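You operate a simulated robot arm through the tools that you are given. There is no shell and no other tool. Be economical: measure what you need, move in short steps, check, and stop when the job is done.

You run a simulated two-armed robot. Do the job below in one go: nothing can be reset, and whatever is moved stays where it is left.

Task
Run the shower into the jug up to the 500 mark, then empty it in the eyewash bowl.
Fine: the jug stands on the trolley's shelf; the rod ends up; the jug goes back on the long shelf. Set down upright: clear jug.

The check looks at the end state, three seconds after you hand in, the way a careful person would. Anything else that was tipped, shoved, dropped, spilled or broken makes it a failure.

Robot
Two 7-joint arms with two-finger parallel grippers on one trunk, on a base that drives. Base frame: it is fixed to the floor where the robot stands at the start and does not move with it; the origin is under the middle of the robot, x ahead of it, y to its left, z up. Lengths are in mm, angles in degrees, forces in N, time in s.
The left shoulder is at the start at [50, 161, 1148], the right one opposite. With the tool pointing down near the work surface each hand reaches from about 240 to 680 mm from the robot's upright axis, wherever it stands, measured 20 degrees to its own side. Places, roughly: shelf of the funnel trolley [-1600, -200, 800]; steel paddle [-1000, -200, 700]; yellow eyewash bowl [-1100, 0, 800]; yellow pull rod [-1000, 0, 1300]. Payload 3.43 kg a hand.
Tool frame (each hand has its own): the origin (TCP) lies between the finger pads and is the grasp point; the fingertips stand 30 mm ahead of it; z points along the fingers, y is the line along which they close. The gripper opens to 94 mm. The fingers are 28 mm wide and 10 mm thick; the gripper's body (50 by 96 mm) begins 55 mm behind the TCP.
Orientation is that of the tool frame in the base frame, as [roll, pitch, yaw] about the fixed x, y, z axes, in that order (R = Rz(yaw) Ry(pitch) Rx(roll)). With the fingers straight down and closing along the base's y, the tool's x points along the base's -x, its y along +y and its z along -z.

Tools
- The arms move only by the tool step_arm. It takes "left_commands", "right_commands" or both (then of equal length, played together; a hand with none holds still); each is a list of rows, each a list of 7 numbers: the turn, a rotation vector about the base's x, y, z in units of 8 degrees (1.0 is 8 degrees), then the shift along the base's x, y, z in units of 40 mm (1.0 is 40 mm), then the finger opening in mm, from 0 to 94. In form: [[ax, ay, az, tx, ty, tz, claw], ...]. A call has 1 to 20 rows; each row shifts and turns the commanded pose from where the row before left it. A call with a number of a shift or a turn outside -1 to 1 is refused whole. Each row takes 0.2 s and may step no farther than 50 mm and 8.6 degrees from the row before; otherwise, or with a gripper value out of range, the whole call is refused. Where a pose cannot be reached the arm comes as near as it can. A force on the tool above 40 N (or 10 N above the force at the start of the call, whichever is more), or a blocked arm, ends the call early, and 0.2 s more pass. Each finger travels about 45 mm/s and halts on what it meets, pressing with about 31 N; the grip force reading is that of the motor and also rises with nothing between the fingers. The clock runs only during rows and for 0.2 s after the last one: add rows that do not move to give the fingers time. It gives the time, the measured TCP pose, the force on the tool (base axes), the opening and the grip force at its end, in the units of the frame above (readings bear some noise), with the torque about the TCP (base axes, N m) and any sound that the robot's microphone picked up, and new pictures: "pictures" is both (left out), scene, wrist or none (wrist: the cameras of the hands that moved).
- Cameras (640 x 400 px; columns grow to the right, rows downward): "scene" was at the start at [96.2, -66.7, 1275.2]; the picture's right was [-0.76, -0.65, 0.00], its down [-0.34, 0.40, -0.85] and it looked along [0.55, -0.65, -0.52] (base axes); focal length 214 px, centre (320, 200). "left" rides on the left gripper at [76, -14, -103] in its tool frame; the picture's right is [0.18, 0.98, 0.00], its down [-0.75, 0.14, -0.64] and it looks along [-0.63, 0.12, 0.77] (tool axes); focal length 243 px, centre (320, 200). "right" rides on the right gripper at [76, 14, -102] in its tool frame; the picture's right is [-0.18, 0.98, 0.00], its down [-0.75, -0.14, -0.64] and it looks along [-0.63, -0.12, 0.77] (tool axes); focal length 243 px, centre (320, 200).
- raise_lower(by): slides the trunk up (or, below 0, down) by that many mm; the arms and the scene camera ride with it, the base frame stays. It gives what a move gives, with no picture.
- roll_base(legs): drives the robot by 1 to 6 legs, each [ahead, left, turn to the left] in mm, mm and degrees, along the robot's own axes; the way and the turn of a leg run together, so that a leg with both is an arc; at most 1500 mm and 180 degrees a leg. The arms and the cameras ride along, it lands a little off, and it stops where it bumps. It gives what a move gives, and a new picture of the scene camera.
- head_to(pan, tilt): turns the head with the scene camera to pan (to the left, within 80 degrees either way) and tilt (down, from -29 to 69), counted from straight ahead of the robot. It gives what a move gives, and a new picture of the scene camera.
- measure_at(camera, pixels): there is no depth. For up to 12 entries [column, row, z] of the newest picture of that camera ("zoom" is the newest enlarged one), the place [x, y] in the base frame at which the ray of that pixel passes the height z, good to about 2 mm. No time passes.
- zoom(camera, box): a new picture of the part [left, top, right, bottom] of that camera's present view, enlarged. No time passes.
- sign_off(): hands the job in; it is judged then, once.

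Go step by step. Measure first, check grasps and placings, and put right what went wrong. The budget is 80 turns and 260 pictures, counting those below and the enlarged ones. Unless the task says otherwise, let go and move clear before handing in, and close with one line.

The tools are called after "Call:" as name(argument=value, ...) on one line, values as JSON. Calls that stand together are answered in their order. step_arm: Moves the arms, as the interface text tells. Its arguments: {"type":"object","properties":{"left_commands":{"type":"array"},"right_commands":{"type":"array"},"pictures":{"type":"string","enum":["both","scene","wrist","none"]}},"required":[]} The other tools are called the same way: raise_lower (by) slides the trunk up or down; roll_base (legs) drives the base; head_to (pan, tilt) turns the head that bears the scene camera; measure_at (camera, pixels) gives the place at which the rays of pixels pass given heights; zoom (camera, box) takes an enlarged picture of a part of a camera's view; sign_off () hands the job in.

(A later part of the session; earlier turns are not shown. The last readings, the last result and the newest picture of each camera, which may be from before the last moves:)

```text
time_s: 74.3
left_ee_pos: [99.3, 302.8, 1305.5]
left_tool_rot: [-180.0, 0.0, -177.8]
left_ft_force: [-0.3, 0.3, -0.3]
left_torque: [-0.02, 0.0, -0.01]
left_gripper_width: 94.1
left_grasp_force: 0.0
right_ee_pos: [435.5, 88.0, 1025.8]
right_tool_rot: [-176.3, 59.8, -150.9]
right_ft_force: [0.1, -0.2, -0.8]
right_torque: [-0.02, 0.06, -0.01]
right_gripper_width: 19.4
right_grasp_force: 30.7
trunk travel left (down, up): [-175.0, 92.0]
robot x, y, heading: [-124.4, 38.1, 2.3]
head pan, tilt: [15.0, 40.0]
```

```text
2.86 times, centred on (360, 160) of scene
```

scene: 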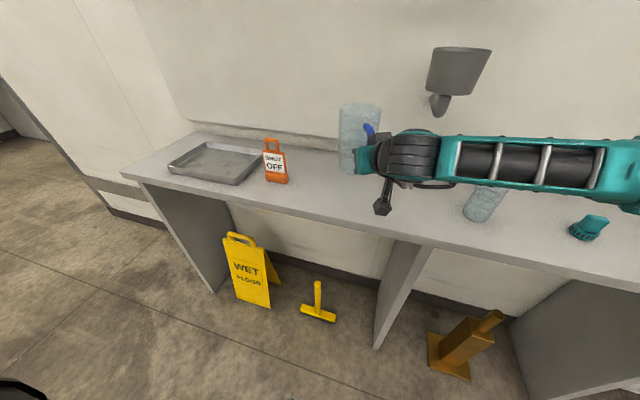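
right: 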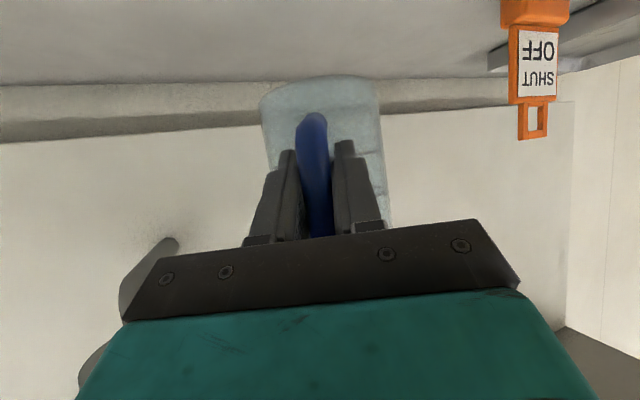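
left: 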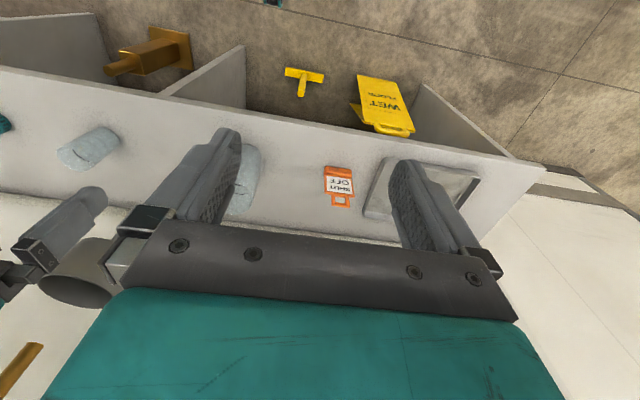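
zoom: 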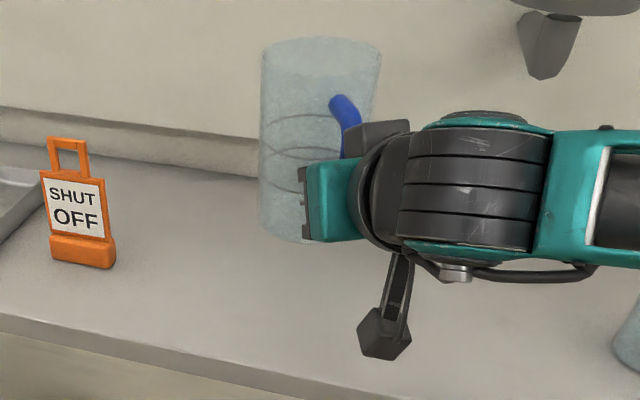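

The jug is light and hangs level in a firm grip. I'll retract the hand, then drive back along the same clear lane to the trolley, facing +y.

Call:
step_arm(right_commands=[[0, 0, 0, -0.4, 0, 0, 0], [0, 0, 0, -0.75, 0, 0, 0], [0, 0, 0, -0.75, 0, 0, 0], [0, 0, 0, -0.75, 0, 0, 0], [0, 0, 0, -0.75, 0, 0, 0], [0, 0, 0, -0.4, 0, 0, 0], [0, 0, 0, 0, 0, 0, 0]], pictures="none")

Call:
roll_base(legs=[[-150, 0, 0], [0, -1000, -2], [-1220, 0, 0], [0, 0, 90]])

Call:
head_to(pan=10, tilt=20)

```text
time_s: 75.9
left_ee_pos: [98.3, 302.9, 1305.6]
left_tool_rot: [-179.9, 0.0, -177.8]
left_ft_force: [-0.7, 0.9, 0.1]
left_torque: [0.02, 0.04, 0.01]
left_gripper_width: 94.1
left_grasp_force: 0.1
right_ee_pos: [284.3, 86.4, 1026.6]
right_tool_rot: [-176.3, 60.0, -151.0]
right_ft_force: [0.0, -1.1, -0.3]
right_torque: [0.01, 0.04, -0.02]
right_gripper_width: 19.5
right_grasp_force: 31.3
trunk travel left (down, up): [-175.0, 92.0]
robot x, y, heading: [-122.6, 32.3, 2.0]
head pan, tilt: [15.0, 40.0]
```

```text
time_s: 95.5
left_ee_pos: [-1719.0, -808.0, 1306.0]
left_tool_rot: [180.0, 0.0, -86.1]
left_ft_force: [0.3, -0.2, 0.6]
left_torque: [-0.03, 0.0, 0.03]
left_gripper_width: 94.0
left_grasp_force: 0.1
right_ee_pos: [-1507.5, -614.5, 1026.8]
right_tool_rot: [-176.3, 60.0, -59.2]
right_ft_force: [0.0, -0.5, -0.8]
right_torque: [-0.05, -0.02, 0.01]
right_gripper_width: 19.7
right_grasp_force: 31.2
trunk travel left (down, up): [-175.0, 92.0]
robot x, y, heading: [-1444.8, -1020.8, 93.9]
head pan, tilt: [15.0, 40.0]
```

scene: 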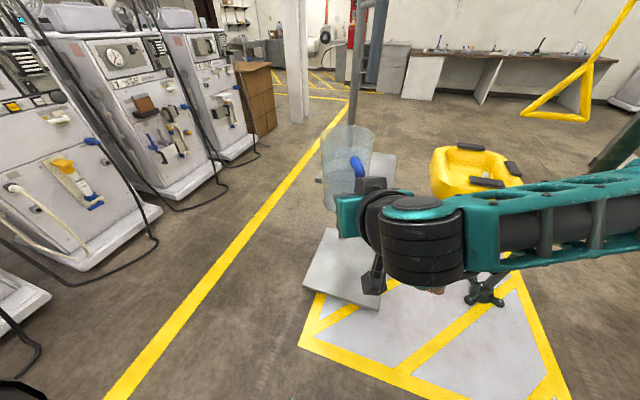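

```text
time_s: 96.3
left_ee_pos: [-1718.8, -806.9, 1305.0]
left_tool_rot: [179.9, 0.0, -86.2]
left_ft_force: [0.2, 0.4, -0.5]
left_torque: [-0.02, -0.01, 0.0]
left_gripper_width: 94.1
left_grasp_force: 0.1
right_ee_pos: [-1508.1, -613.7, 1027.0]
right_tool_rot: [-176.3, 60.0, -59.2]
right_ft_force: [0.3, 0.3, -1.1]
right_torque: [-0.08, 0.03, 0.03]
right_gripper_width: 19.7
right_grasp_force: 30.7
trunk travel left (down, up): [-175.0, 92.0]
robot x, y, heading: [-1446.9, -1021.3, 93.9]
head pan, tilt: [10.0, 20.0]
```

scene: 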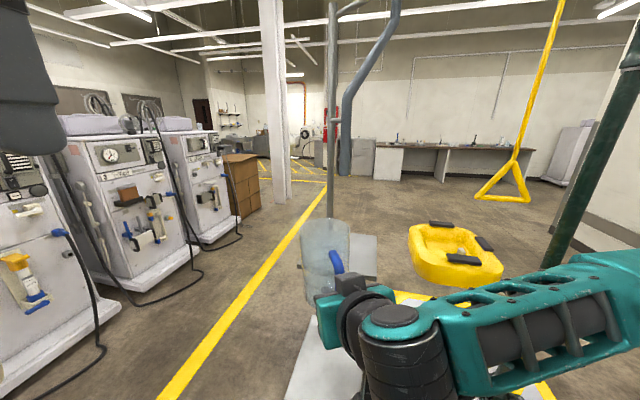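

The outlet's bottom is now clear at (345,175). I'll refine the outlet, shelf and handle positions from this view.

Call:
zoom(camera="scene", box=[270, 120, 430, 320])

Call:
measure_at(camera="scene", pixels=[[345, 174, 1130], [345, 174, 1110], [345, 174, 1150], [378, 235, 825], [378, 235, 800], [377, 278, 825], [502, 200, 1033], [502, 200, 1020], [515, 160, 1168], [478, 195, 1033], [529, 201, 1033]])

```text
2.00 times, centred on (350, 220) of scene
```

zoom: 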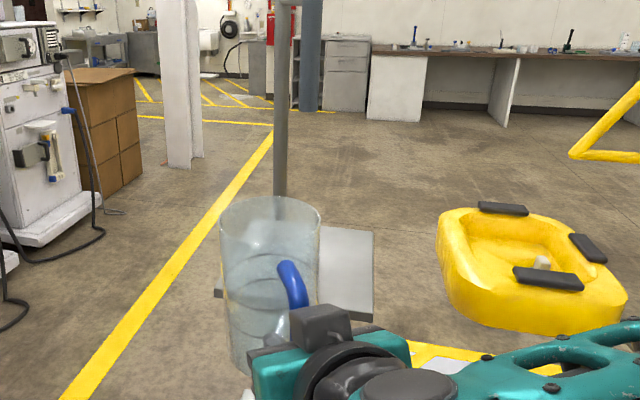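

```text
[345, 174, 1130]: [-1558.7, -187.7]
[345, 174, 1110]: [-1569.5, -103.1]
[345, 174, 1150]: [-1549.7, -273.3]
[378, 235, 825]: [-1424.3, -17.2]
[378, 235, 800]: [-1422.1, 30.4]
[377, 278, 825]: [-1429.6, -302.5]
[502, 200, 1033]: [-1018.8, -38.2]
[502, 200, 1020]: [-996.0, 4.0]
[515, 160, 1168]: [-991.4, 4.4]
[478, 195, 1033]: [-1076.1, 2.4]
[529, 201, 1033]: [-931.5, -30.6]
```

Three views agree on the outlet at (-1559,-188,1130) and on a shelf spanning y -302 to -17. I'll drive 220 mm ahead, then lower the jug to just under the outlet height.

Call:
roll_base(legs=[[220, 0, 0]])

Call:
step_arm(right_commands=[[0, 0, 0, 0, 0, -0.5, 0], [0, 0, 0, 0, 0, -0.5, 0], [0, 0, 0, 0, 0, -0.5, 0], [0, 0, 0, 0, 0, 0, 0], [0, 0, 0, 0, 0, 0, 0]])

```text
time_s: 98.0
left_ee_pos: [-1735.1, -593.4, 1305.4]
left_tool_rot: [179.9, 0.1, -85.8]
left_ft_force: [0.2, 0.3, 0.1]
left_torque: [-0.03, -0.01, 0.01]
left_gripper_width: 94.3
left_grasp_force: 0.1
right_ee_pos: [-1525.1, -399.6, 1026.2]
right_tool_rot: [-176.4, 59.9, -58.8]
right_ft_force: [0.5, -0.9, -1.2]
right_torque: [-0.06, -0.01, 0.0]
right_gripper_width: 19.3
right_grasp_force: 30.9
trunk travel left (down, up): [-175.0, 92.0]
robot x, y, heading: [-1461.2, -807.8, 94.2]
head pan, tilt: [10.0, 20.0]
```

scene: 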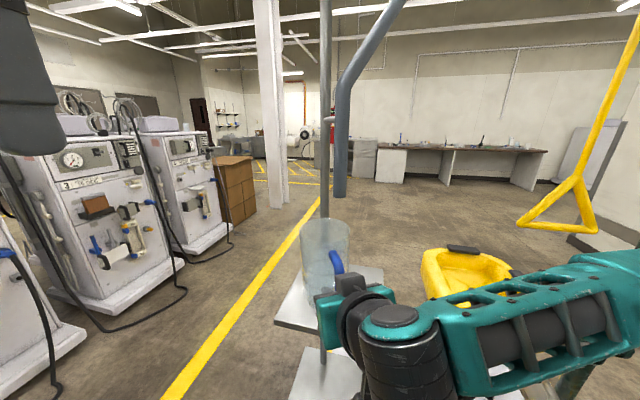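

```text
time_s: 99.2
left_ee_pos: [-1735.8, -593.4, 1307.7]
left_tool_rot: [-179.9, 0.2, -85.9]
left_ft_force: [0.1, 0.2, -0.1]
left_torque: [0.01, 0.02, 0.01]
left_gripper_width: 94.0
left_grasp_force: 0.1
right_ee_pos: [-1525.3, -399.8, 965.4]
right_tool_rot: [-176.4, 59.8, -58.8]
right_ft_force: [-0.1, -0.5, -1.0]
right_torque: [-0.05, -0.05, 0.01]
right_gripper_width: 19.6
right_grasp_force: 31.0
trunk travel left (down, up): [-175.0, 92.0]
robot x, y, heading: [-1462.3, -805.7, 94.4]
head pan, tilt: [10.0, 20.0]
```

scene: 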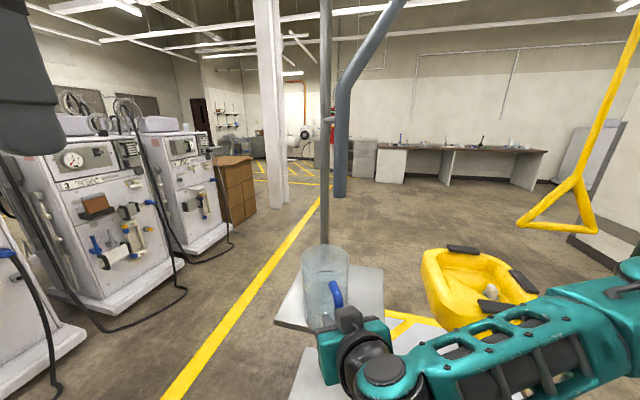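
right: 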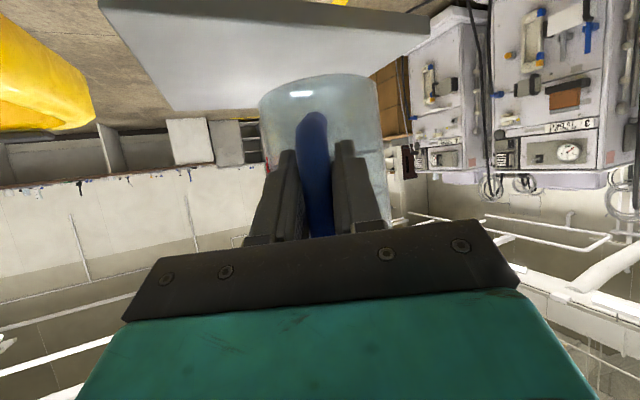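

By the geometry the jug centre is at about (-1560,-331). I'll move it +143 mm in y and check against the outlet.

Call:
step_arm(right_commands=[[0, 0, 0, 0, 0.4, 0, 0], [0, 0, 0, 0, 0.7, 0, 0], [0, 0, 0, 0, 0.7, 0, 0], [0, 0, 0, 0, 0.7, 0, 0], [0, 0, 0, 0, 0.7, 0, 0], [0, 0, 0, 0, 0.375, 0, 0], [0, 0, 0, 0, 0, 0, 0]], pictures="scene")

Call:
zoom(camera="scene", box=[250, 150, 410, 330])

```text
time_s: 100.8
left_ee_pos: [-1736.2, -592.8, 1305.5]
left_tool_rot: [-180.0, 0.1, -85.9]
left_ft_force: [-0.6, 0.2, 0.1]
left_torque: [-0.01, -0.01, 0.0]
left_gripper_width: 94.0
left_grasp_force: 0.1
right_ee_pos: [-1525.9, -254.5, 966.0]
right_tool_rot: [-176.2, 59.9, -58.9]
right_ft_force: [-0.3, 0.1, -1.8]
right_torque: [-0.05, -0.02, 0.01]
right_gripper_width: 19.6
right_grasp_force: 30.7
trunk travel left (down, up): [-175.0, 92.0]
robot x, y, heading: [-1460.3, -805.4, 94.4]
head pan, tilt: [10.0, 20.0]
```

scene: 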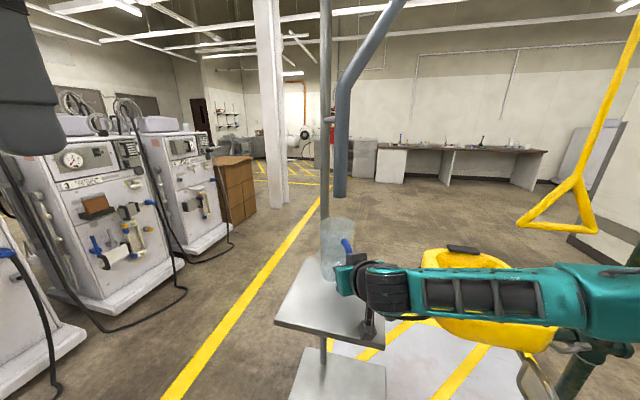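

```text
2.22 times, centred on (330, 240) of scene
```

zoom: 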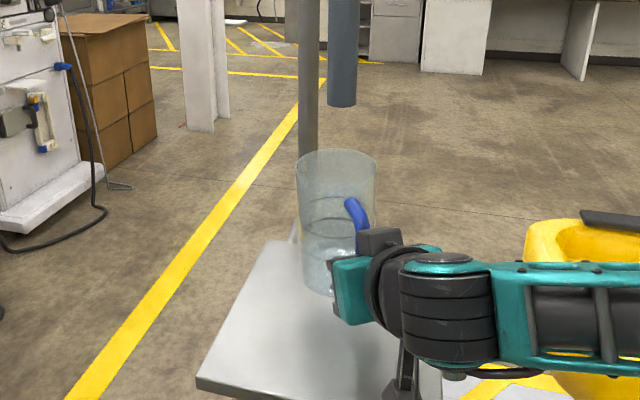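

The rim centre is at about (337,226) and the outlet at (340,198). I'll compare their positions.

Call:
measure_at(camera="scene", pixels=[[340, 198, 1130], [337.5, 225, 1045], [337.5, 225, 1035], [337.5, 225, 1055], [337, 280, 885], [337, 280, 895], [320, 224, 1045], [355, 226, 1045]])

```text
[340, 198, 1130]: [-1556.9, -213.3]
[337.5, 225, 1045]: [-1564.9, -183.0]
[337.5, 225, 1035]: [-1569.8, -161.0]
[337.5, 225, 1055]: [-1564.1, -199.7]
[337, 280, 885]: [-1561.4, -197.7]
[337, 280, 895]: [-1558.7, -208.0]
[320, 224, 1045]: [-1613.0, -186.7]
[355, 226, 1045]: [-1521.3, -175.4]
```

The jug is aligned under the outlet within about 6 mm. I'll lower it 60 mm and then feel for the shelf.

Call:
step_arm(right_commands=[[0, 0, 0, 0, 0, -0.4, 0], [0, 0, 0, 0, 0, -0.4, 0], [0, 0, 0, 0, 0, -0.4, 0], [0, 0, 0, 0, 0, -0.3, 0], [0, 0, 0, 0, 0, 0, 0], [0, 0, 0, 0, 0, 0, 0]], pictures="scene")

Call:
zoom(camera="scene", box=[270, 210, 410, 330])

```text
time_s: 102.2
left_ee_pos: [-1734.7, -593.6, 1304.9]
left_tool_rot: [-180.0, 0.1, -85.8]
left_ft_force: [0.0, 0.1, 0.0]
left_torque: [-0.02, 0.0, -0.01]
left_gripper_width: 94.3
left_grasp_force: 0.0
right_ee_pos: [-1525.2, -254.8, 918.6]
right_tool_rot: [-176.2, 60.0, -58.8]
right_ft_force: [0.1, 0.6, -0.8]
right_torque: [-0.06, -0.06, -0.01]
right_gripper_width: 19.5
right_grasp_force: 31.0
right hand out of reach, approached as far as the arm can: row 4
trunk travel left (down, up): [-175.0, 92.0]
robot x, y, heading: [-1460.7, -802.5, 94.1]
head pan, tilt: [10.0, 20.0]
```

scene: 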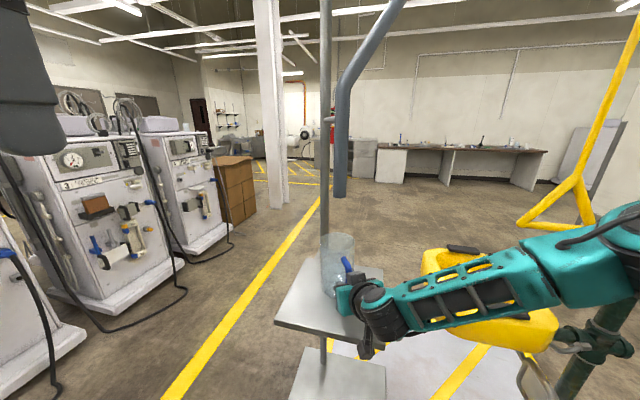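

```text
3.33 times, centred on (340, 270) of scene
```

zoom: 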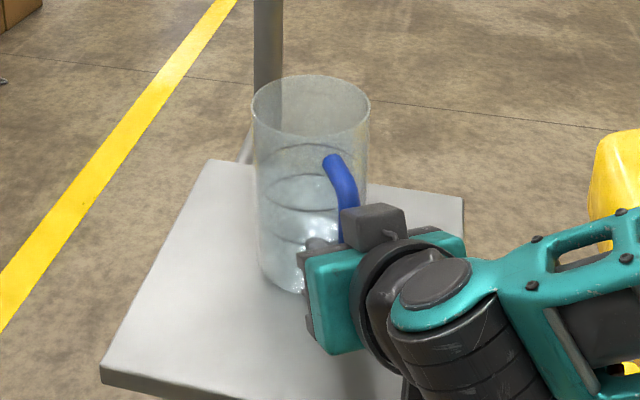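

The arm hit its reach limit at z=918, about 27 mm above the shelf. I'll lower the trunk instead, in steps.

Call:
raise_lower(by=-20)

Call:
raise_lower(by=-4)

```text
time_s: 102.8
left_ee_pos: [-1735.8, -594.7, 1287.0]
left_tool_rot: [-180.0, 0.2, -85.6]
left_ft_force: [0.2, -0.5, -0.1]
left_torque: [-0.02, 0.03, -0.01]
left_gripper_width: 94.0
left_grasp_force: 0.0
right_ee_pos: [-1524.9, -254.7, 900.3]
right_tool_rot: [-176.1, 60.1, -58.6]
right_ft_force: [1.5, -0.7, 15.9]
right_torque: [0.45, 0.4, 0.0]
right_gripper_width: 19.5
right_grasp_force: 30.8
trunk travel left (down, up): [-155.0, 112.0]
robot x, y, heading: [-1462.0, -805.6, 94.1]
head pan, tilt: [10.0, 20.0]
```

```text
time_s: 103.4
left_ee_pos: [-1734.2, -596.2, 1282.6]
left_tool_rot: [-179.9, 0.2, -85.8]
left_ft_force: [0.4, -0.6, 0.0]
left_torque: [0.03, -0.03, -0.02]
left_gripper_width: 93.8
left_grasp_force: 0.0
right_ee_pos: [-1525.1, -254.9, 897.8]
right_tool_rot: [-176.0, 60.3, -58.6]
right_ft_force: [3.2, -5.6, 24.6]
right_torque: [0.71, 0.3, -0.04]
right_gripper_width: 19.5
right_grasp_force: 31.2
trunk travel left (down, up): [-151.0, 116.0]
robot x, y, heading: [-1460.6, -805.8, 94.3]
head pan, tilt: [10.0, 20.0]
```

The jug touched down at TCP z≈901. I'll relieve the push, then open and back out along the tool axis.

Call:
raise_lower(by=5)

Call:
step_arm(right_commands=[[0, 0, 0, 0, 0, 0, 30], [0, 0, 0, 0, 0, 0, 60], [0, 0, 0, 0, 0, 0, 80], [0, 0, 0, 0, 0, 0, 80], [0, 0, 0, 0, 0, 0, 80], [0, 0, 0, 0, 0, 0, 80]])

Call:
zoom(camera="scene", box=[270, 210, 410, 330])

```text
time_s: 103.9
left_ee_pos: [-1735.3, -594.7, 1287.3]
left_tool_rot: [-180.0, 0.1, -85.7]
left_ft_force: [0.2, 0.4, 0.4]
left_torque: [-0.03, 0.0, 0.01]
left_gripper_width: 93.9
left_grasp_force: 0.1
right_ee_pos: [-1525.0, -256.5, 897.6]
right_tool_rot: [-176.2, 59.8, -58.8]
right_ft_force: [-1.1, 1.2, 9.9]
right_torque: [0.41, 0.35, 0.07]
right_gripper_width: 19.4
right_grasp_force: 31.2
trunk travel left (down, up): [-156.0, 111.0]
robot x, y, heading: [-1458.5, -804.2, 94.3]
head pan, tilt: [10.0, 20.0]
```

```text
time_s: 105.3
left_ee_pos: [-1736.0, -593.1, 1287.6]
left_tool_rot: [179.9, 0.1, -85.9]
left_ft_force: [0.2, 0.4, -0.3]
left_torque: [0.04, -0.01, -0.01]
left_gripper_width: 94.0
left_grasp_force: 0.1
right_ee_pos: [-1525.4, -254.9, 900.1]
right_tool_rot: [-176.2, 59.9, -58.9]
right_ft_force: [0.1, -0.1, 0.1]
right_torque: [0.0, 0.03, 0.01]
right_gripper_width: 79.8
right_grasp_force: 0.1
trunk travel left (down, up): [-156.0, 111.0]
robot x, y, heading: [-1462.4, -804.0, 94.3]
head pan, tilt: [10.0, 20.0]
```

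scene: 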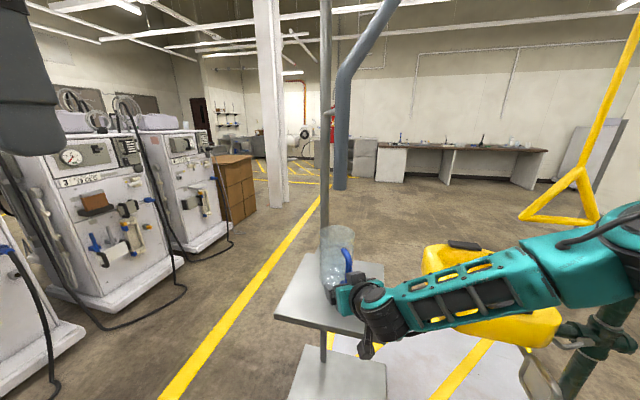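
right: 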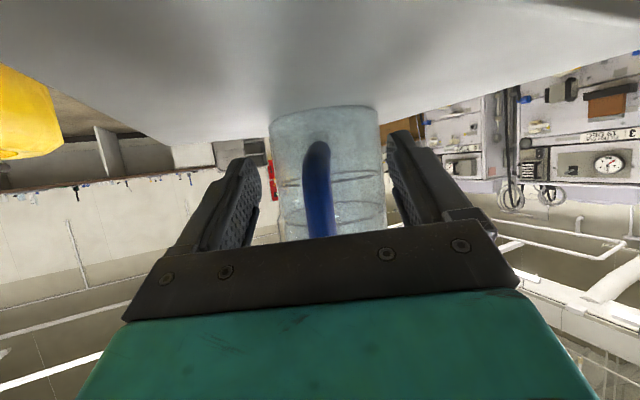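

```text
3.33 times, centred on (340, 270) of scene
```

zoom: 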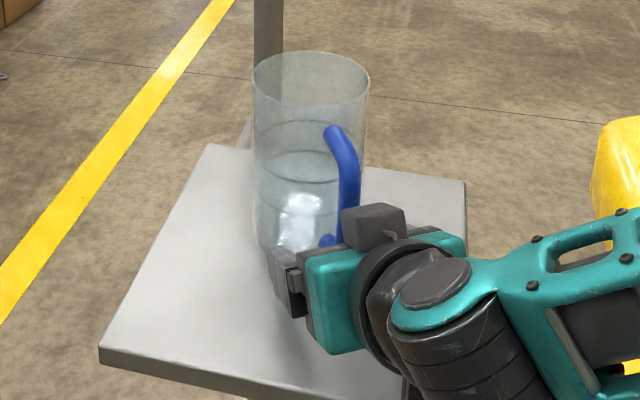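

The jug stands upright under the outlet and is released. I'll back out and look for the mark labels.

Call:
step_arm(right_commands=[[0, 0, 0, 0.33, -0.56, 0.375, 94], [0, 0, 0, 0.33, -0.56, 0.375, 94], [0, 0, 0, 0.33, -0.56, 0.375, 94], [0, 0, 0, 0.33, -0.56, 0.375, 94], [0, 0, 0, 0.5, -0.56, 0.5, 94], [0, 0, 0, 0.5, -0.56, 0.5, 94], [0, 0, 0, 0, 0, 0, 94]], pictures="wrist")

Call:
head_to(pan=10, tilt=35)

Call:
zoom(camera="scene", box=[290, 130, 390, 240])

Call:
zoom(camera="right", box=[250, 60, 430, 220])

```text
time_s: 106.9
left_ee_pos: [-1735.9, -592.6, 1286.6]
left_tool_rot: [179.9, 0.0, -85.7]
left_ft_force: [0.7, 1.1, 0.2]
left_torque: [-0.01, -0.02, 0.02]
left_gripper_width: 94.2
left_grasp_force: 0.0
right_ee_pos: [-1430.6, -390.8, 1000.1]
right_tool_rot: [-176.2, 59.9, -58.7]
right_ft_force: [-0.4, -0.6, 0.2]
right_torque: [-0.02, -0.02, 0.04]
right_gripper_width: 94.0
right_grasp_force: 0.0
trunk travel left (down, up): [-156.0, 111.0]
robot x, y, heading: [-1457.3, -803.8, 94.5]
head pan, tilt: [10.0, 20.0]
```

right: 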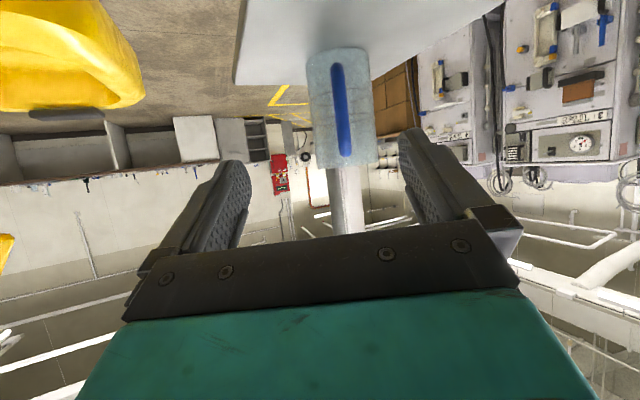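

```text
time_s: 107.7
left_ee_pos: [-1735.7, -593.7, 1287.0]
left_tool_rot: [-180.0, 0.1, -85.8]
left_ft_force: [-0.7, 0.0, 0.8]
left_torque: [-0.01, -0.06, 0.01]
left_gripper_width: 93.9
left_grasp_force: 0.0
right_ee_pos: [-1430.2, -389.8, 999.2]
right_tool_rot: [-176.1, 60.0, -58.8]
right_ft_force: [-0.6, 0.0, 0.2]
right_torque: [0.01, 0.02, 0.0]
right_gripper_width: 93.9
right_grasp_force: 0.0
trunk travel left (down, up): [-156.0, 111.0]
robot x, y, heading: [-1465.6, -806.0, 94.0]
head pan, tilt: [10.0, 35.0]
```

scene: 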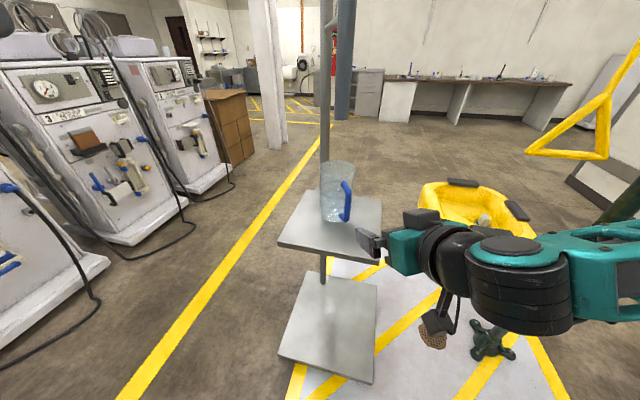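

```text
3.64 times, centred on (340, 185) of scene
```

zoom: 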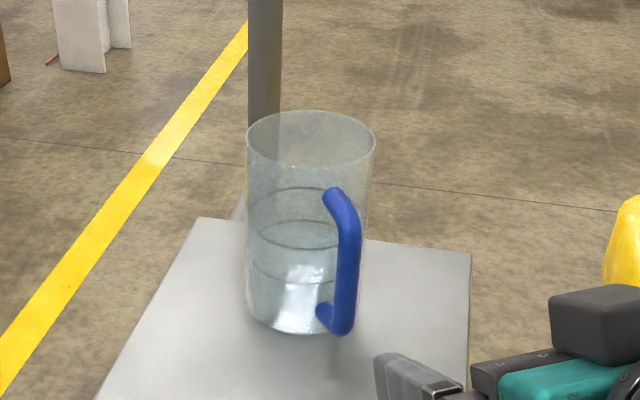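

```text
2.50 times, centred on (340, 140) of right
```

zoom: 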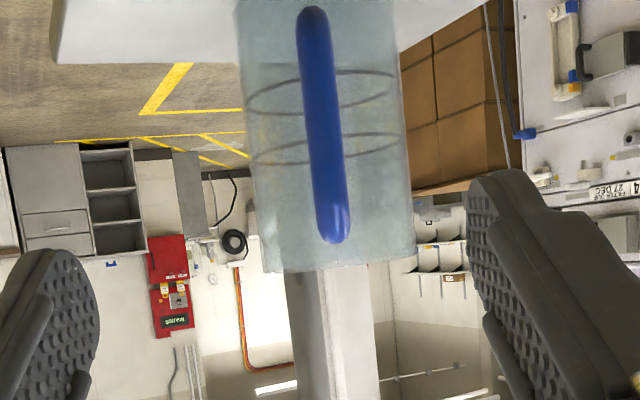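

Two rings are visible on the jug, roughly 41% and 60% up, but no labels yet. I'll measure the jug's dimensions.

Call:
measure_at(camera="scene", pixels=[[319.7, 170, 980], [319.7, 170, 1000], [355.4, 171, 980], [355.4, 171, 1000], [337.5, 162, 1000], [337.5, 162, 980], [337.5, 180, 980], [337.5, 180, 1000], [337.5, 221.5, 835], [337.5, 221.5, 825], [320, 209, 835], [353, 213, 835]])

Call:
measure_at(camera="right", pixels=[[340, 46, 835], [340, 46, 825], [308, 55, 835], [367, 55, 835], [343, 167, 980], [343, 167, 1000]])

```text
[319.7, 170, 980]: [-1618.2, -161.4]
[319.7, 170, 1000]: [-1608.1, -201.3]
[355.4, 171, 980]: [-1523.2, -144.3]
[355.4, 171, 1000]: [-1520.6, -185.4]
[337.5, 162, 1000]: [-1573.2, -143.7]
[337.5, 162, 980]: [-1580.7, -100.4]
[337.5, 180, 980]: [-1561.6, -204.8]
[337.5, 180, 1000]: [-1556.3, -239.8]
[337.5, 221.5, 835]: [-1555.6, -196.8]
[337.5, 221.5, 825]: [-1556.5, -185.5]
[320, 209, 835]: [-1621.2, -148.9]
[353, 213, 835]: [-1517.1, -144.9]
```

```text
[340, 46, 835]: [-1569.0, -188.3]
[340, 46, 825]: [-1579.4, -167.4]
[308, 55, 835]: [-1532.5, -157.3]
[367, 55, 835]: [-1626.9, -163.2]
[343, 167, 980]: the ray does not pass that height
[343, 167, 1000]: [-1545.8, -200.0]
```

The volume estimate fits the upper ring as the 500 mark (r≈44 mm, about 83 mm up), and I can check that by weight later. I'll retract the right hand, shift the base to where the pull handle and the jug are both in reach, and aim the left wrist camera at the jug.

Call:
step_arm(right_commands=[[0, 0, 0, 0, -0.8, 0.5, 94], [0, 0, 0, 0, -0.8, 0.5, 94], [0, 0, 0, 0, -0.8, 0.5, 94], [0, 0, 0, 0, 0, 0, 94]], pictures="none")

Call:
roll_base(legs=[[0, -243, -4], [145, 0, 0]])

Call:
head_to(pan=35, tilt=25)

Call:
head_to(pan=-10, tilt=30)

```text
time_s: 108.7
left_ee_pos: [-1735.7, -594.0, 1286.8]
left_tool_rot: [-180.0, 0.1, -85.8]
left_ft_force: [1.2, 0.3, 0.0]
left_torque: [0.02, -0.04, 0.02]
left_gripper_width: 93.8
left_grasp_force: 0.1
right_ee_pos: [-1472.2, -437.6, 1062.3]
right_tool_rot: [-176.3, 59.8, -58.8]
right_ft_force: [-0.1, 0.1, -0.1]
right_torque: [0.02, 0.01, -0.03]
right_gripper_width: 93.8
right_grasp_force: 0.1
right hand out of reach, approached as far as the arm can: row 1, 2, 3
trunk travel left (down, up): [-156.0, 111.0]
robot x, y, heading: [-1460.2, -807.2, 94.2]
head pan, tilt: [10.0, 35.0]
```

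```text
time_s: 112.3
left_ee_pos: [-1475.7, -421.5, 1286.4]
left_tool_rot: [180.0, 0.0, -90.3]
left_ft_force: [-0.7, 0.3, 0.5]
left_torque: [-0.01, -0.02, 0.02]
left_gripper_width: 94.1
left_grasp_force: 0.1
right_ee_pos: [-1200.7, -286.5, 1063.5]
right_tool_rot: [-176.4, 59.8, -63.3]
right_ft_force: [-0.5, 0.9, 0.6]
right_torque: [0.01, 0.03, -0.02]
right_gripper_width: 94.3
right_grasp_force: 0.1
trunk travel left (down, up): [-156.0, 111.0]
robot x, y, heading: [-1216.9, -651.0, 89.4]
head pan, tilt: [10.0, 35.0]
```

scene: 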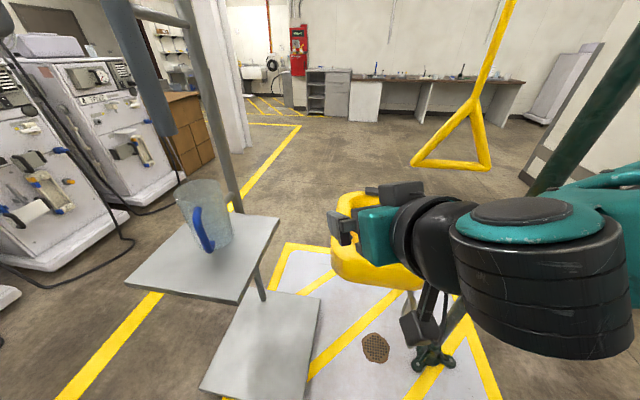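

```text
time_s: 113.2
left_ee_pos: [-1474.7, -421.1, 1286.0]
left_tool_rot: [-179.9, 0.1, -90.3]
left_ft_force: [-0.7, 1.0, -0.2]
left_torque: [0.01, 0.0, 0.03]
left_gripper_width: 94.0
left_grasp_force: 0.1
right_ee_pos: [-1200.9, -286.1, 1061.0]
right_tool_rot: [-176.3, 59.8, -63.4]
right_ft_force: [-0.2, -0.1, -0.3]
right_torque: [0.0, -0.01, -0.05]
right_gripper_width: 93.9
right_grasp_force: 0.0
trunk travel left (down, up): [-156.0, 111.0]
robot x, y, heading: [-1218.6, -655.3, 89.8]
head pan, tilt: [35.0, 25.0]
```

scene: 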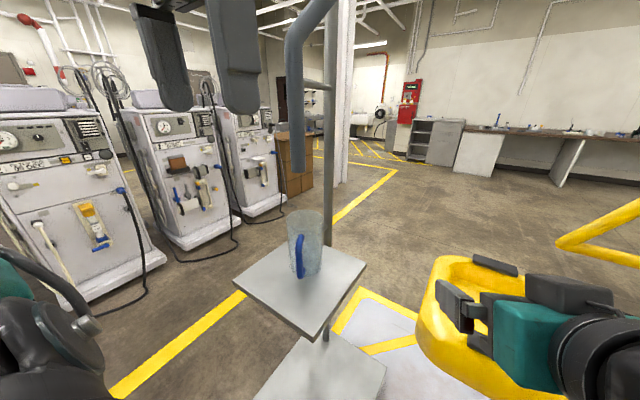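

```text
time_s: 114.4
left_ee_pos: [-1474.1, -421.5, 1286.8]
left_tool_rot: [180.0, 0.1, -90.4]
left_ft_force: [0.3, -0.1, -0.2]
left_torque: [0.03, 0.0, -0.03]
left_gripper_width: 94.1
left_grasp_force: 0.0
right_ee_pos: [-1200.5, -286.1, 1063.3]
right_tool_rot: [-176.4, 59.8, -63.4]
right_ft_force: [-0.6, -0.2, 0.8]
right_torque: [0.02, -0.02, 0.02]
right_gripper_width: 94.0
right_grasp_force: 0.1
trunk travel left (down, up): [-156.0, 111.0]
robot x, y, heading: [-1215.4, -653.0, 89.6]
head pan, tilt: [-10.0, 30.0]
```

scene: 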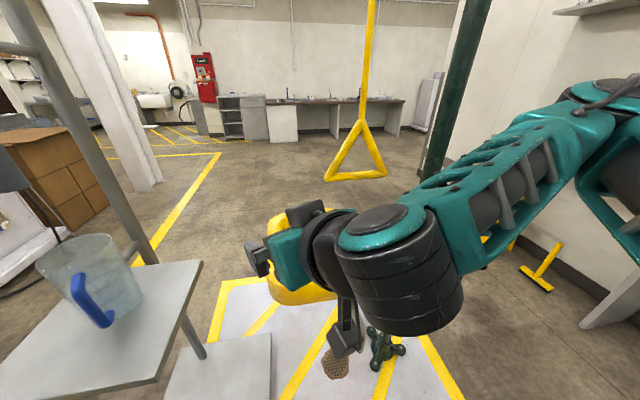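

In the pan-35 view the outlet (298,172) is right above the jug mouth (306,215). Now I'll measure the pull handle from here: apex (359,122), bar from (326,177) to (385,173).

Call:
measure_at(camera="scene", pixels=[[326, 178, 1033], [385, 173, 1033], [356, 176, 1033], [356, 176, 1020], [356, 176, 1045], [359, 122, 1168], [359, 122, 1180], [359, 122, 1150]])

Call:
zoom(camera="scene", box=[290, 80, 420, 220])

```text
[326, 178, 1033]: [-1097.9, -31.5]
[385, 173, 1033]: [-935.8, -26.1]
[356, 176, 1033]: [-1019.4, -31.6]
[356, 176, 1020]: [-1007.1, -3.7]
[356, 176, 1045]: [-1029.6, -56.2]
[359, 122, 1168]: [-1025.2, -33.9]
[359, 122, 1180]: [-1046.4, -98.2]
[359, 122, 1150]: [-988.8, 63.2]
```

```text
2.86 times, centred on (355, 150) of scene
```

zoom: 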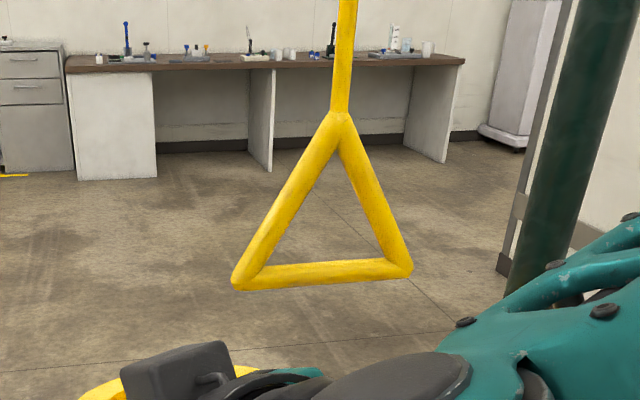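

The triangle lies in the x–z plane at y≈-32, with its bottom bar at z≈1033 from x -1098 to -936. I'll turn the right hand horizontal, pointing +y and rolled 90° so one finger goes above the bar and one below.

Call:
step_arm(right_commands=[[0, 0, -1, 0.238, 0.14, -0.04, 60], [0, 0, -1, 0.238, 0.14, -0.04, 60], [0, 0, -1, 0.238, 0.14, -0.04, 60], [0, 0, -0.325, 0.238, 0.14, -0.04, 60], [1, 0, 0, 0.238, 0.14, -0.04, 60], [1, 0, 0, 0.238, 0.14, -0.04, 60], [1, 0, 0, 0.238, 0.14, -0.04, 60], [0.75, 0, 0, 0.238, 0.14, -0.04, 60], [0, 1, 0, 0.238, 0.14, -0.04, 60], [0, 1, 0, 0.238, 0.14, -0.04, 60], [0, 1, 0, 0.238, 0.14, -0.04, 60], [0, 1, 0, 0.238, 0.14, -0.04, 60], [0, 1, 0, 0.238, 0.14, -0.04, 60], [0, 1, 0, 0.238, 0.14, -0.04, 60], [0, 1, 0, 0.238, 0.14, -0.04, 60], [0, 1, 0, 0.238, 0.14, -0.04, 60], [0, 1, 0, 0.238, 0.14, -0.04, 60], [0, 1, 0, 0.238, 0.14, -0.04, 60], [0, 1, 0, 0.238, 0.14, -0.04, 60], [0, 0.25, 0, 0, 0, 0, 60]])

```text
time_s: 118.6
left_ee_pos: [-1473.7, -422.7, 1287.6]
left_tool_rot: [180.0, 0.1, -90.2]
left_ft_force: [-0.4, 0.2, 0.2]
left_torque: [0.01, 0.01, 0.0]
left_gripper_width: 94.0
left_grasp_force: 0.1
right_ee_pos: [-1088.3, -198.7, 1066.4]
right_tool_rot: [94.0, -0.1, -179.9]
right_ft_force: [0.4, -0.7, 0.7]
right_torque: [0.0, 0.0, 0.03]
right_gripper_width: 60.0
right_grasp_force: 0.1
right hand out of reach, approached as far as the arm can: row 13, 14, 15, 16, 17, 18, 19
trunk travel left (down, up): [-156.0, 111.0]
robot x, y, heading: [-1219.9, -652.9, 89.9]
head pan, tilt: [-10.0, 30.0]
```

scene: 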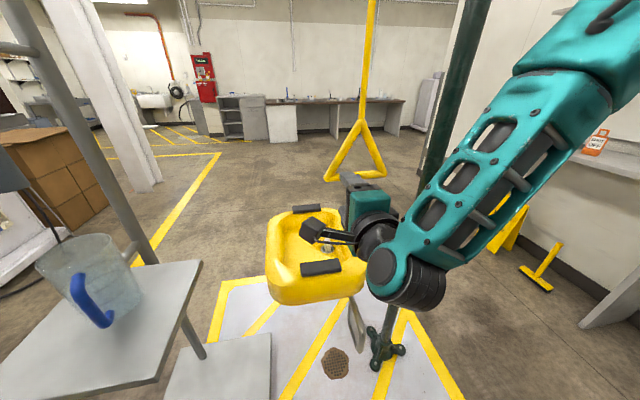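
right: 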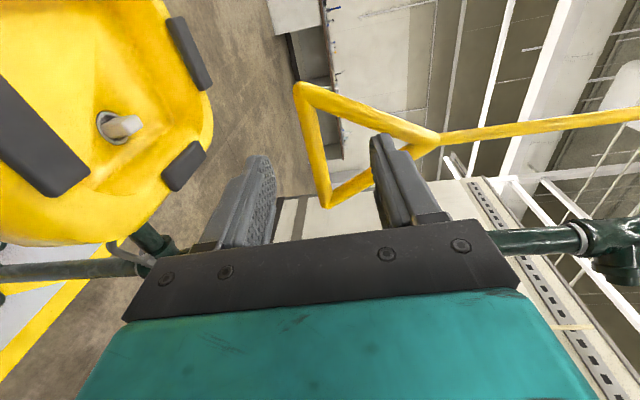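

The roll worked: the bar lies between the two finger planes, and the tool points +y within 4°. I'll move to x≈-1019 and z≈1033 while still short of the bar.

Call:
step_arm(right_commands=[[0, 0, 0, 0.4, 0.2, -0.2, 60], [0, 0, 0, 0.4, 0.2, -0.2, 60], [0, 0, 0, 0.4, 0.2, -0.2, 60], [0, 0, 0, 0.4, 0.2, -0.2, 60], [0, 0, 0, 0, 0, 0, 60]])

```text
time_s: 119.8
left_ee_pos: [-1475.9, -422.8, 1286.9]
left_tool_rot: [180.0, 0.1, -90.3]
left_ft_force: [0.5, -0.5, 0.0]
left_torque: [0.01, 0.02, 0.01]
left_gripper_width: 94.0
left_grasp_force: 0.1
right_ee_pos: [-1089.9, -189.7, 1068.1]
right_tool_rot: [93.9, -0.1, -179.9]
right_ft_force: [-0.6, 0.0, 0.3]
right_torque: [-0.02, -0.01, -0.01]
right_gripper_width: 60.0
right_grasp_force: 0.1
right hand out of reach, approached as far as the arm can: row 1, 2, 3, 4
trunk travel left (down, up): [-156.0, 111.0]
robot x, y, heading: [-1216.7, -652.2, 89.8]
head pan, tilt: [-10.0, 30.0]
```

scene: 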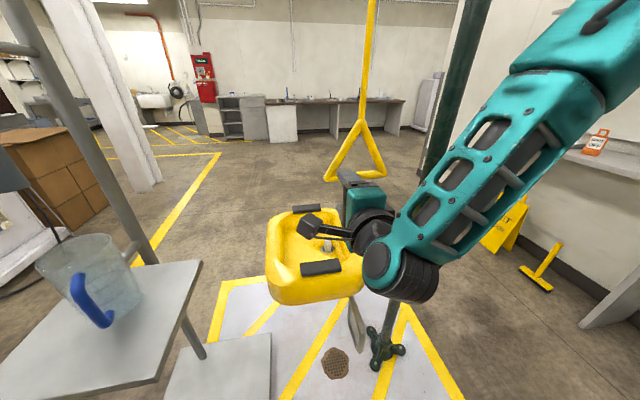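
right: 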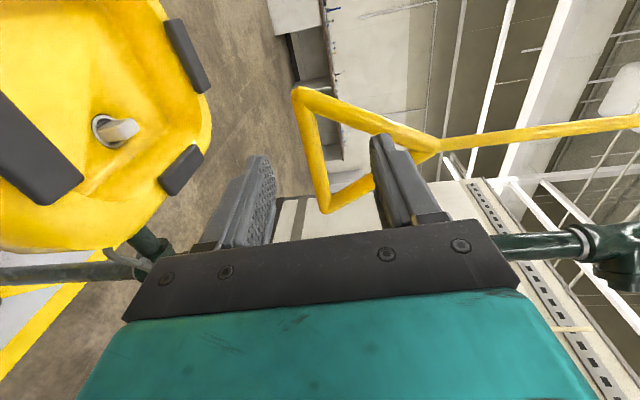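

A wrist limit blocks x and z at a full 90° roll. I'll back the roll off by about 45°, which still leaves one finger above and one below the bar, and try again.

Call:
step_arm(right_commands=[[0, -1, 0, 0, 0, 0, 60], [0, -1, 0, 0, 0, 0, 60], [0, -1, 0, 0, 0, 0, 60], [0, -1, 0, 0, 0, 0, 60], [0, -1, 0, 0, 0, 0, 60], [0, -0.6, 0, 0, 0, 0, 60], [0, 0, 0, 0.25, 0.1, -0.1, 60], [0, 0, 0, 0.25, 0.1, -0.1, 60], [0, 0, 0, 0.25, 0.1, -0.1, 60], [0, 0, 0, 0.25, 0.1, -0.1, 60], [0, 0, 0, 0, 0, 0, 60]])

```text
time_s: 122.2
left_ee_pos: [-1474.7, -421.3, 1288.2]
left_tool_rot: [180.0, 0.0, -90.3]
left_ft_force: [0.8, 0.3, -0.6]
left_torque: [-0.03, 0.01, 0.0]
left_gripper_width: 94.1
left_grasp_force: 0.0
right_ee_pos: [-1079.6, -182.5, 1065.3]
right_tool_rot: [94.1, 44.8, -179.9]
right_ft_force: [-0.5, 0.2, 0.2]
right_torque: [0.03, 0.02, 0.01]
right_gripper_width: 60.0
right_grasp_force: 0.0
right hand out of reach, approached as far as the arm can: row 8, 9, 10
trunk travel left (down, up): [-156.0, 111.0]
robot x, y, heading: [-1215.7, -653.4, 89.8]
head pan, tilt: [-10.0, 30.0]
```

scene: 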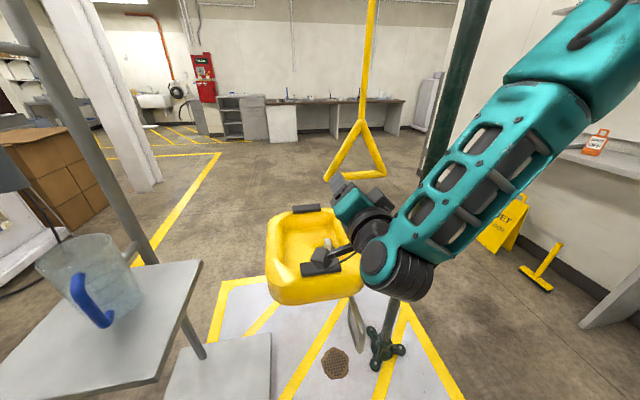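
right: 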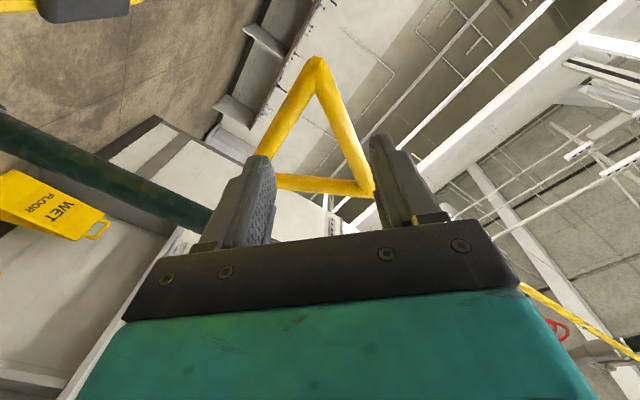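

Roll isn't the cause; the limit is the wrist bend when pointing straight at +y. I'll yaw the tool 24° to the left, as in the jug approach, and retry the shift.

Call:
step_arm(right_commands=[[0, 0, 1, 0, 0, 0, 60], [0, 0, 1, 0, 0, 0, 60], [0, 0, 1, 0, 0, 0, 60], [0, 0, 0, 0.3, 0, -0.1, 60], [0, 0, 0, 0.3, 0, -0.15, 60], [0, 0, 0, 0.3, 0, -0.15, 60], [0, 0, 0, 0.3, 0, -0.15, 60], [0, 0, 0, 0.3, 0, -0.15, 60], [0, 0, 0, 0, 0, 0, 60]], pictures="scene")

Call:
measure_at(camera="scene", pixels=[[357, 300, 700], [357, 345, 650], [285, 302, 850], [362, 295, 850], [378, 350, 0], [300, 208, 870], [320, 268, 870], [470, 60, 1100]])

```text
time_s: 124.2
left_ee_pos: [-1475.4, -420.1, 1286.5]
left_tool_rot: [-180.0, 0.0, -90.4]
left_ft_force: [1.2, 0.6, 0.1]
left_torque: [0.03, -0.03, 0.0]
left_gripper_width: 93.9
left_grasp_force: 0.0
right_ee_pos: [-1168.8, -235.1, 1096.6]
right_tool_rot: [94.0, 44.8, -160.4]
right_ft_force: [-0.4, -0.3, 0.5]
right_torque: [-0.01, -0.02, 0.0]
right_gripper_width: 59.9
right_grasp_force: 0.1
right hand out of reach, approached as far as the arm can: row 1, 2, 3, 4, 5, 6, 7, 8
trunk travel left (down, up): [-156.0, 111.0]
robot x, y, heading: [-1217.0, -655.4, 89.9]
head pan, tilt: [-10.0, 30.0]
```

scene: 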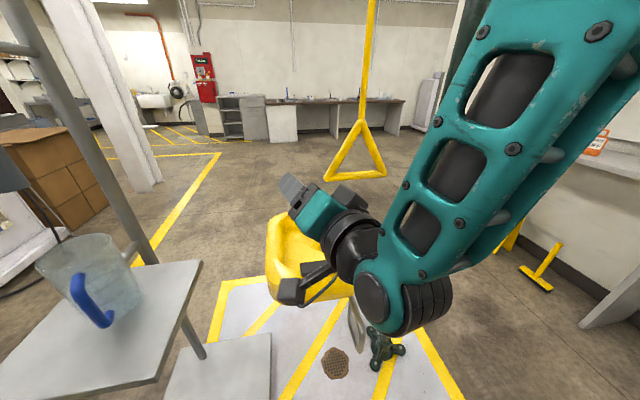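

```text
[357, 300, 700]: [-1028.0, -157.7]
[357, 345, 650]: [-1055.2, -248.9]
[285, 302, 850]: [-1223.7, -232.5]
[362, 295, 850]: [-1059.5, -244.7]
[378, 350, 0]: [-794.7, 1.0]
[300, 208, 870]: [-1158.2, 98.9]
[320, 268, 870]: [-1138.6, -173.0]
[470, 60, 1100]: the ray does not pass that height
```

Yawing left made it worse (x fell back to -1169), so yawing right should help. I'll turn 48° to the right and retry.

Call:
step_arm(right_commands=[[0, 0, -1, 0, 0, 0, 60], [0, 0, -1, 0, 0, 0, 60], [0, 0, -1, 0, 0, 0, 60], [0, 0, -1, 0, 0, 0, 60], [0, 0, -1, 0, 0, 0, 60], [0, 0, -1, 0.2, 0, -0.1, 60], [0, 0, 0, 0.4, 0, -0.1, 60], [0, 0, 0, 0.4, 0, -0.1, 60], [0, 0, 0, 0.4, 0, -0.1, 60], [0, 0, 0, 0.4, 0, -0.1, 60], [0, 0, 0, 0, 0, 0, 60]])

```text
time_s: 126.6
left_ee_pos: [-1475.4, -421.6, 1286.9]
left_tool_rot: [-179.9, 0.1, -90.2]
left_ft_force: [-0.3, 0.1, -0.1]
left_torque: [0.02, -0.01, -0.02]
left_gripper_width: 94.1
left_grasp_force: 0.1
right_ee_pos: [-1096.7, -241.7, 1078.9]
right_tool_rot: [94.1, 44.8, 151.9]
right_ft_force: [0.1, 0.3, -0.2]
right_torque: [-0.01, -0.05, -0.04]
right_gripper_width: 60.0
right_grasp_force: 0.1
trunk travel left (down, up): [-156.0, 111.0]
robot x, y, heading: [-1216.6, -653.3, 89.6]
head pan, tilt: [-10.0, 30.0]
```

scene: 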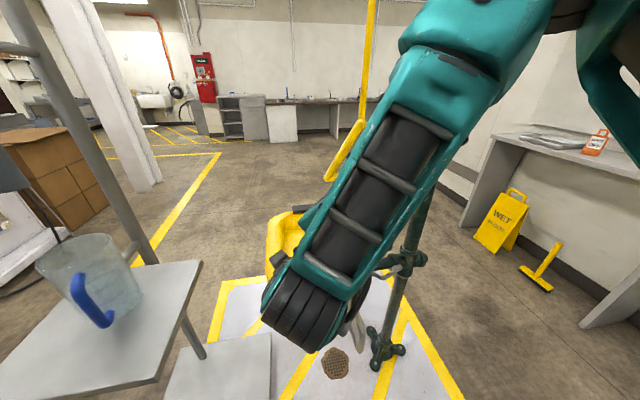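
right: 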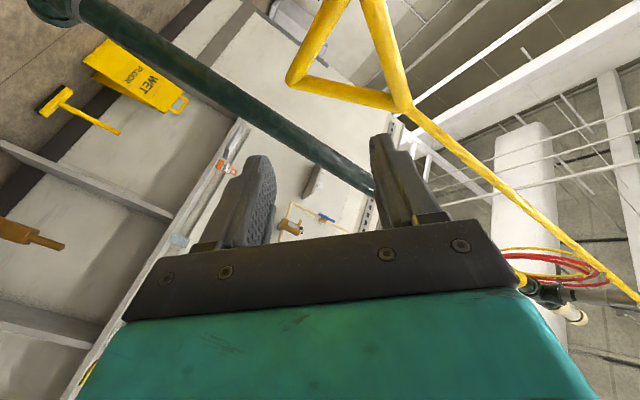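

That pose has no reach problem. I'll roll about 32° more around the tool axis and move to a pre-point 100 mm short of the bar.

Call:
step_arm(right_commands=[[0.514, 0.856, -0.05, 0.08, 0.38, -0.13, 60], [0.514, 0.856, -0.05, 0.08, 0.38, -0.13, 60], [0.514, 0.856, -0.05, 0.08, 0.38, -0.13, 60], [0.514, 0.856, -0.05, 0.08, 0.38, -0.13, 60], [0, 0, 0, 0.08, 0.38, -0.13, 60], [0, 0, 0, 0.08, 0.38, -0.13, 60], [0, 0, 0, 0.08, 0.38, -0.13, 60], [0, 0, 0, 0.08, 0.38, -0.13, 60], [0, 0, 0, 0, 0, 0, 60]])

```text
time_s: 128.6
left_ee_pos: [-1475.5, -421.3, 1287.6]
left_tool_rot: [-180.0, 0.1, -90.4]
left_ft_force: [-0.3, 0.5, -1.1]
left_torque: [0.0, 0.01, -0.01]
left_gripper_width: 94.1
left_grasp_force: 0.1
right_ee_pos: [-1070.6, -116.0, 1037.0]
right_tool_rot: [93.0, 12.8, 149.7]
right_ft_force: [-0.8, -0.3, 0.3]
right_torque: [0.01, -0.02, 0.02]
right_gripper_width: 60.2
right_grasp_force: 0.0
trunk travel left (down, up): [-156.0, 111.0]
robot x, y, heading: [-1216.6, -654.1, 89.8]
head pan, tilt: [-10.0, 30.0]
```

scene: 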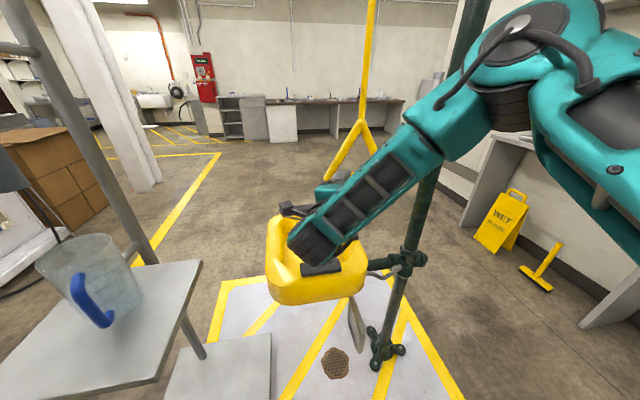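
right: 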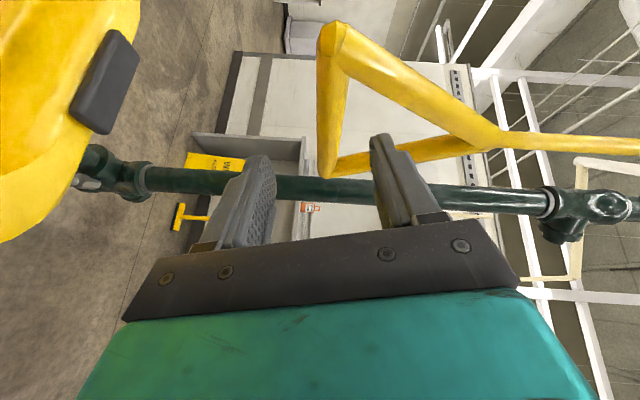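

The bar lies between the fingers. I'll advance 88 mm along the tool axis to put it at the grasp point.

Call:
step_arm(right_commands=[[0, 0, 0, 0.28, 0.475, -0.02, 60], [0, 0, 0, 0.28, 0.475, -0.02, 60], [0, 0, 0, 0.28, 0.475, -0.02, 60], [0, 0, 0, 0.28, 0.475, -0.02, 60], [0, 0, 0, 0, 0, 0, 60]])

```text
time_s: 129.8
left_ee_pos: [-1475.3, -421.6, 1285.9]
left_tool_rot: [-179.9, 0.1, -90.3]
left_ft_force: [-0.4, -0.1, -0.7]
left_torque: [0.01, 0.0, 0.02]
left_gripper_width: 94.0
left_grasp_force: 0.0
right_ee_pos: [-1026.7, -37.8, 1033.9]
right_tool_rot: [92.9, 13.0, 149.8]
right_ft_force: [-0.5, -0.3, 0.6]
right_torque: [-0.03, 0.0, 0.02]
right_gripper_width: 60.0
right_grasp_force: 0.1
trunk travel left (down, up): [-156.0, 111.0]
robot x, y, heading: [-1219.1, -655.8, 89.8]
head pan, tilt: [-10.0, 30.0]
```

scene: 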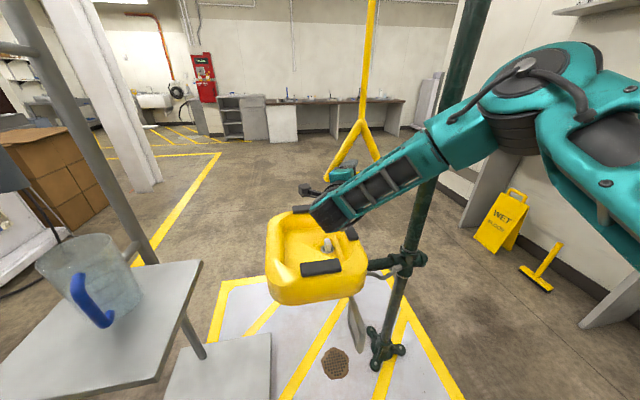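
right: 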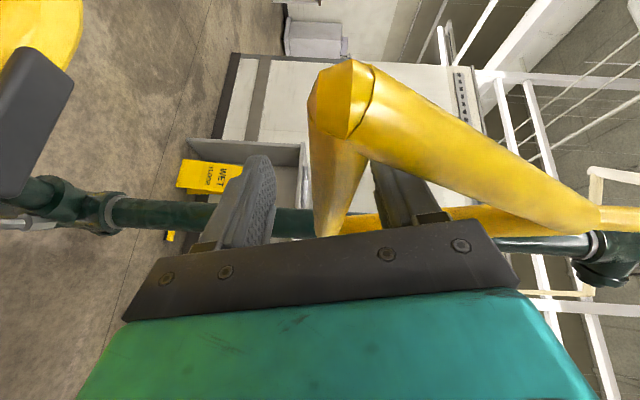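

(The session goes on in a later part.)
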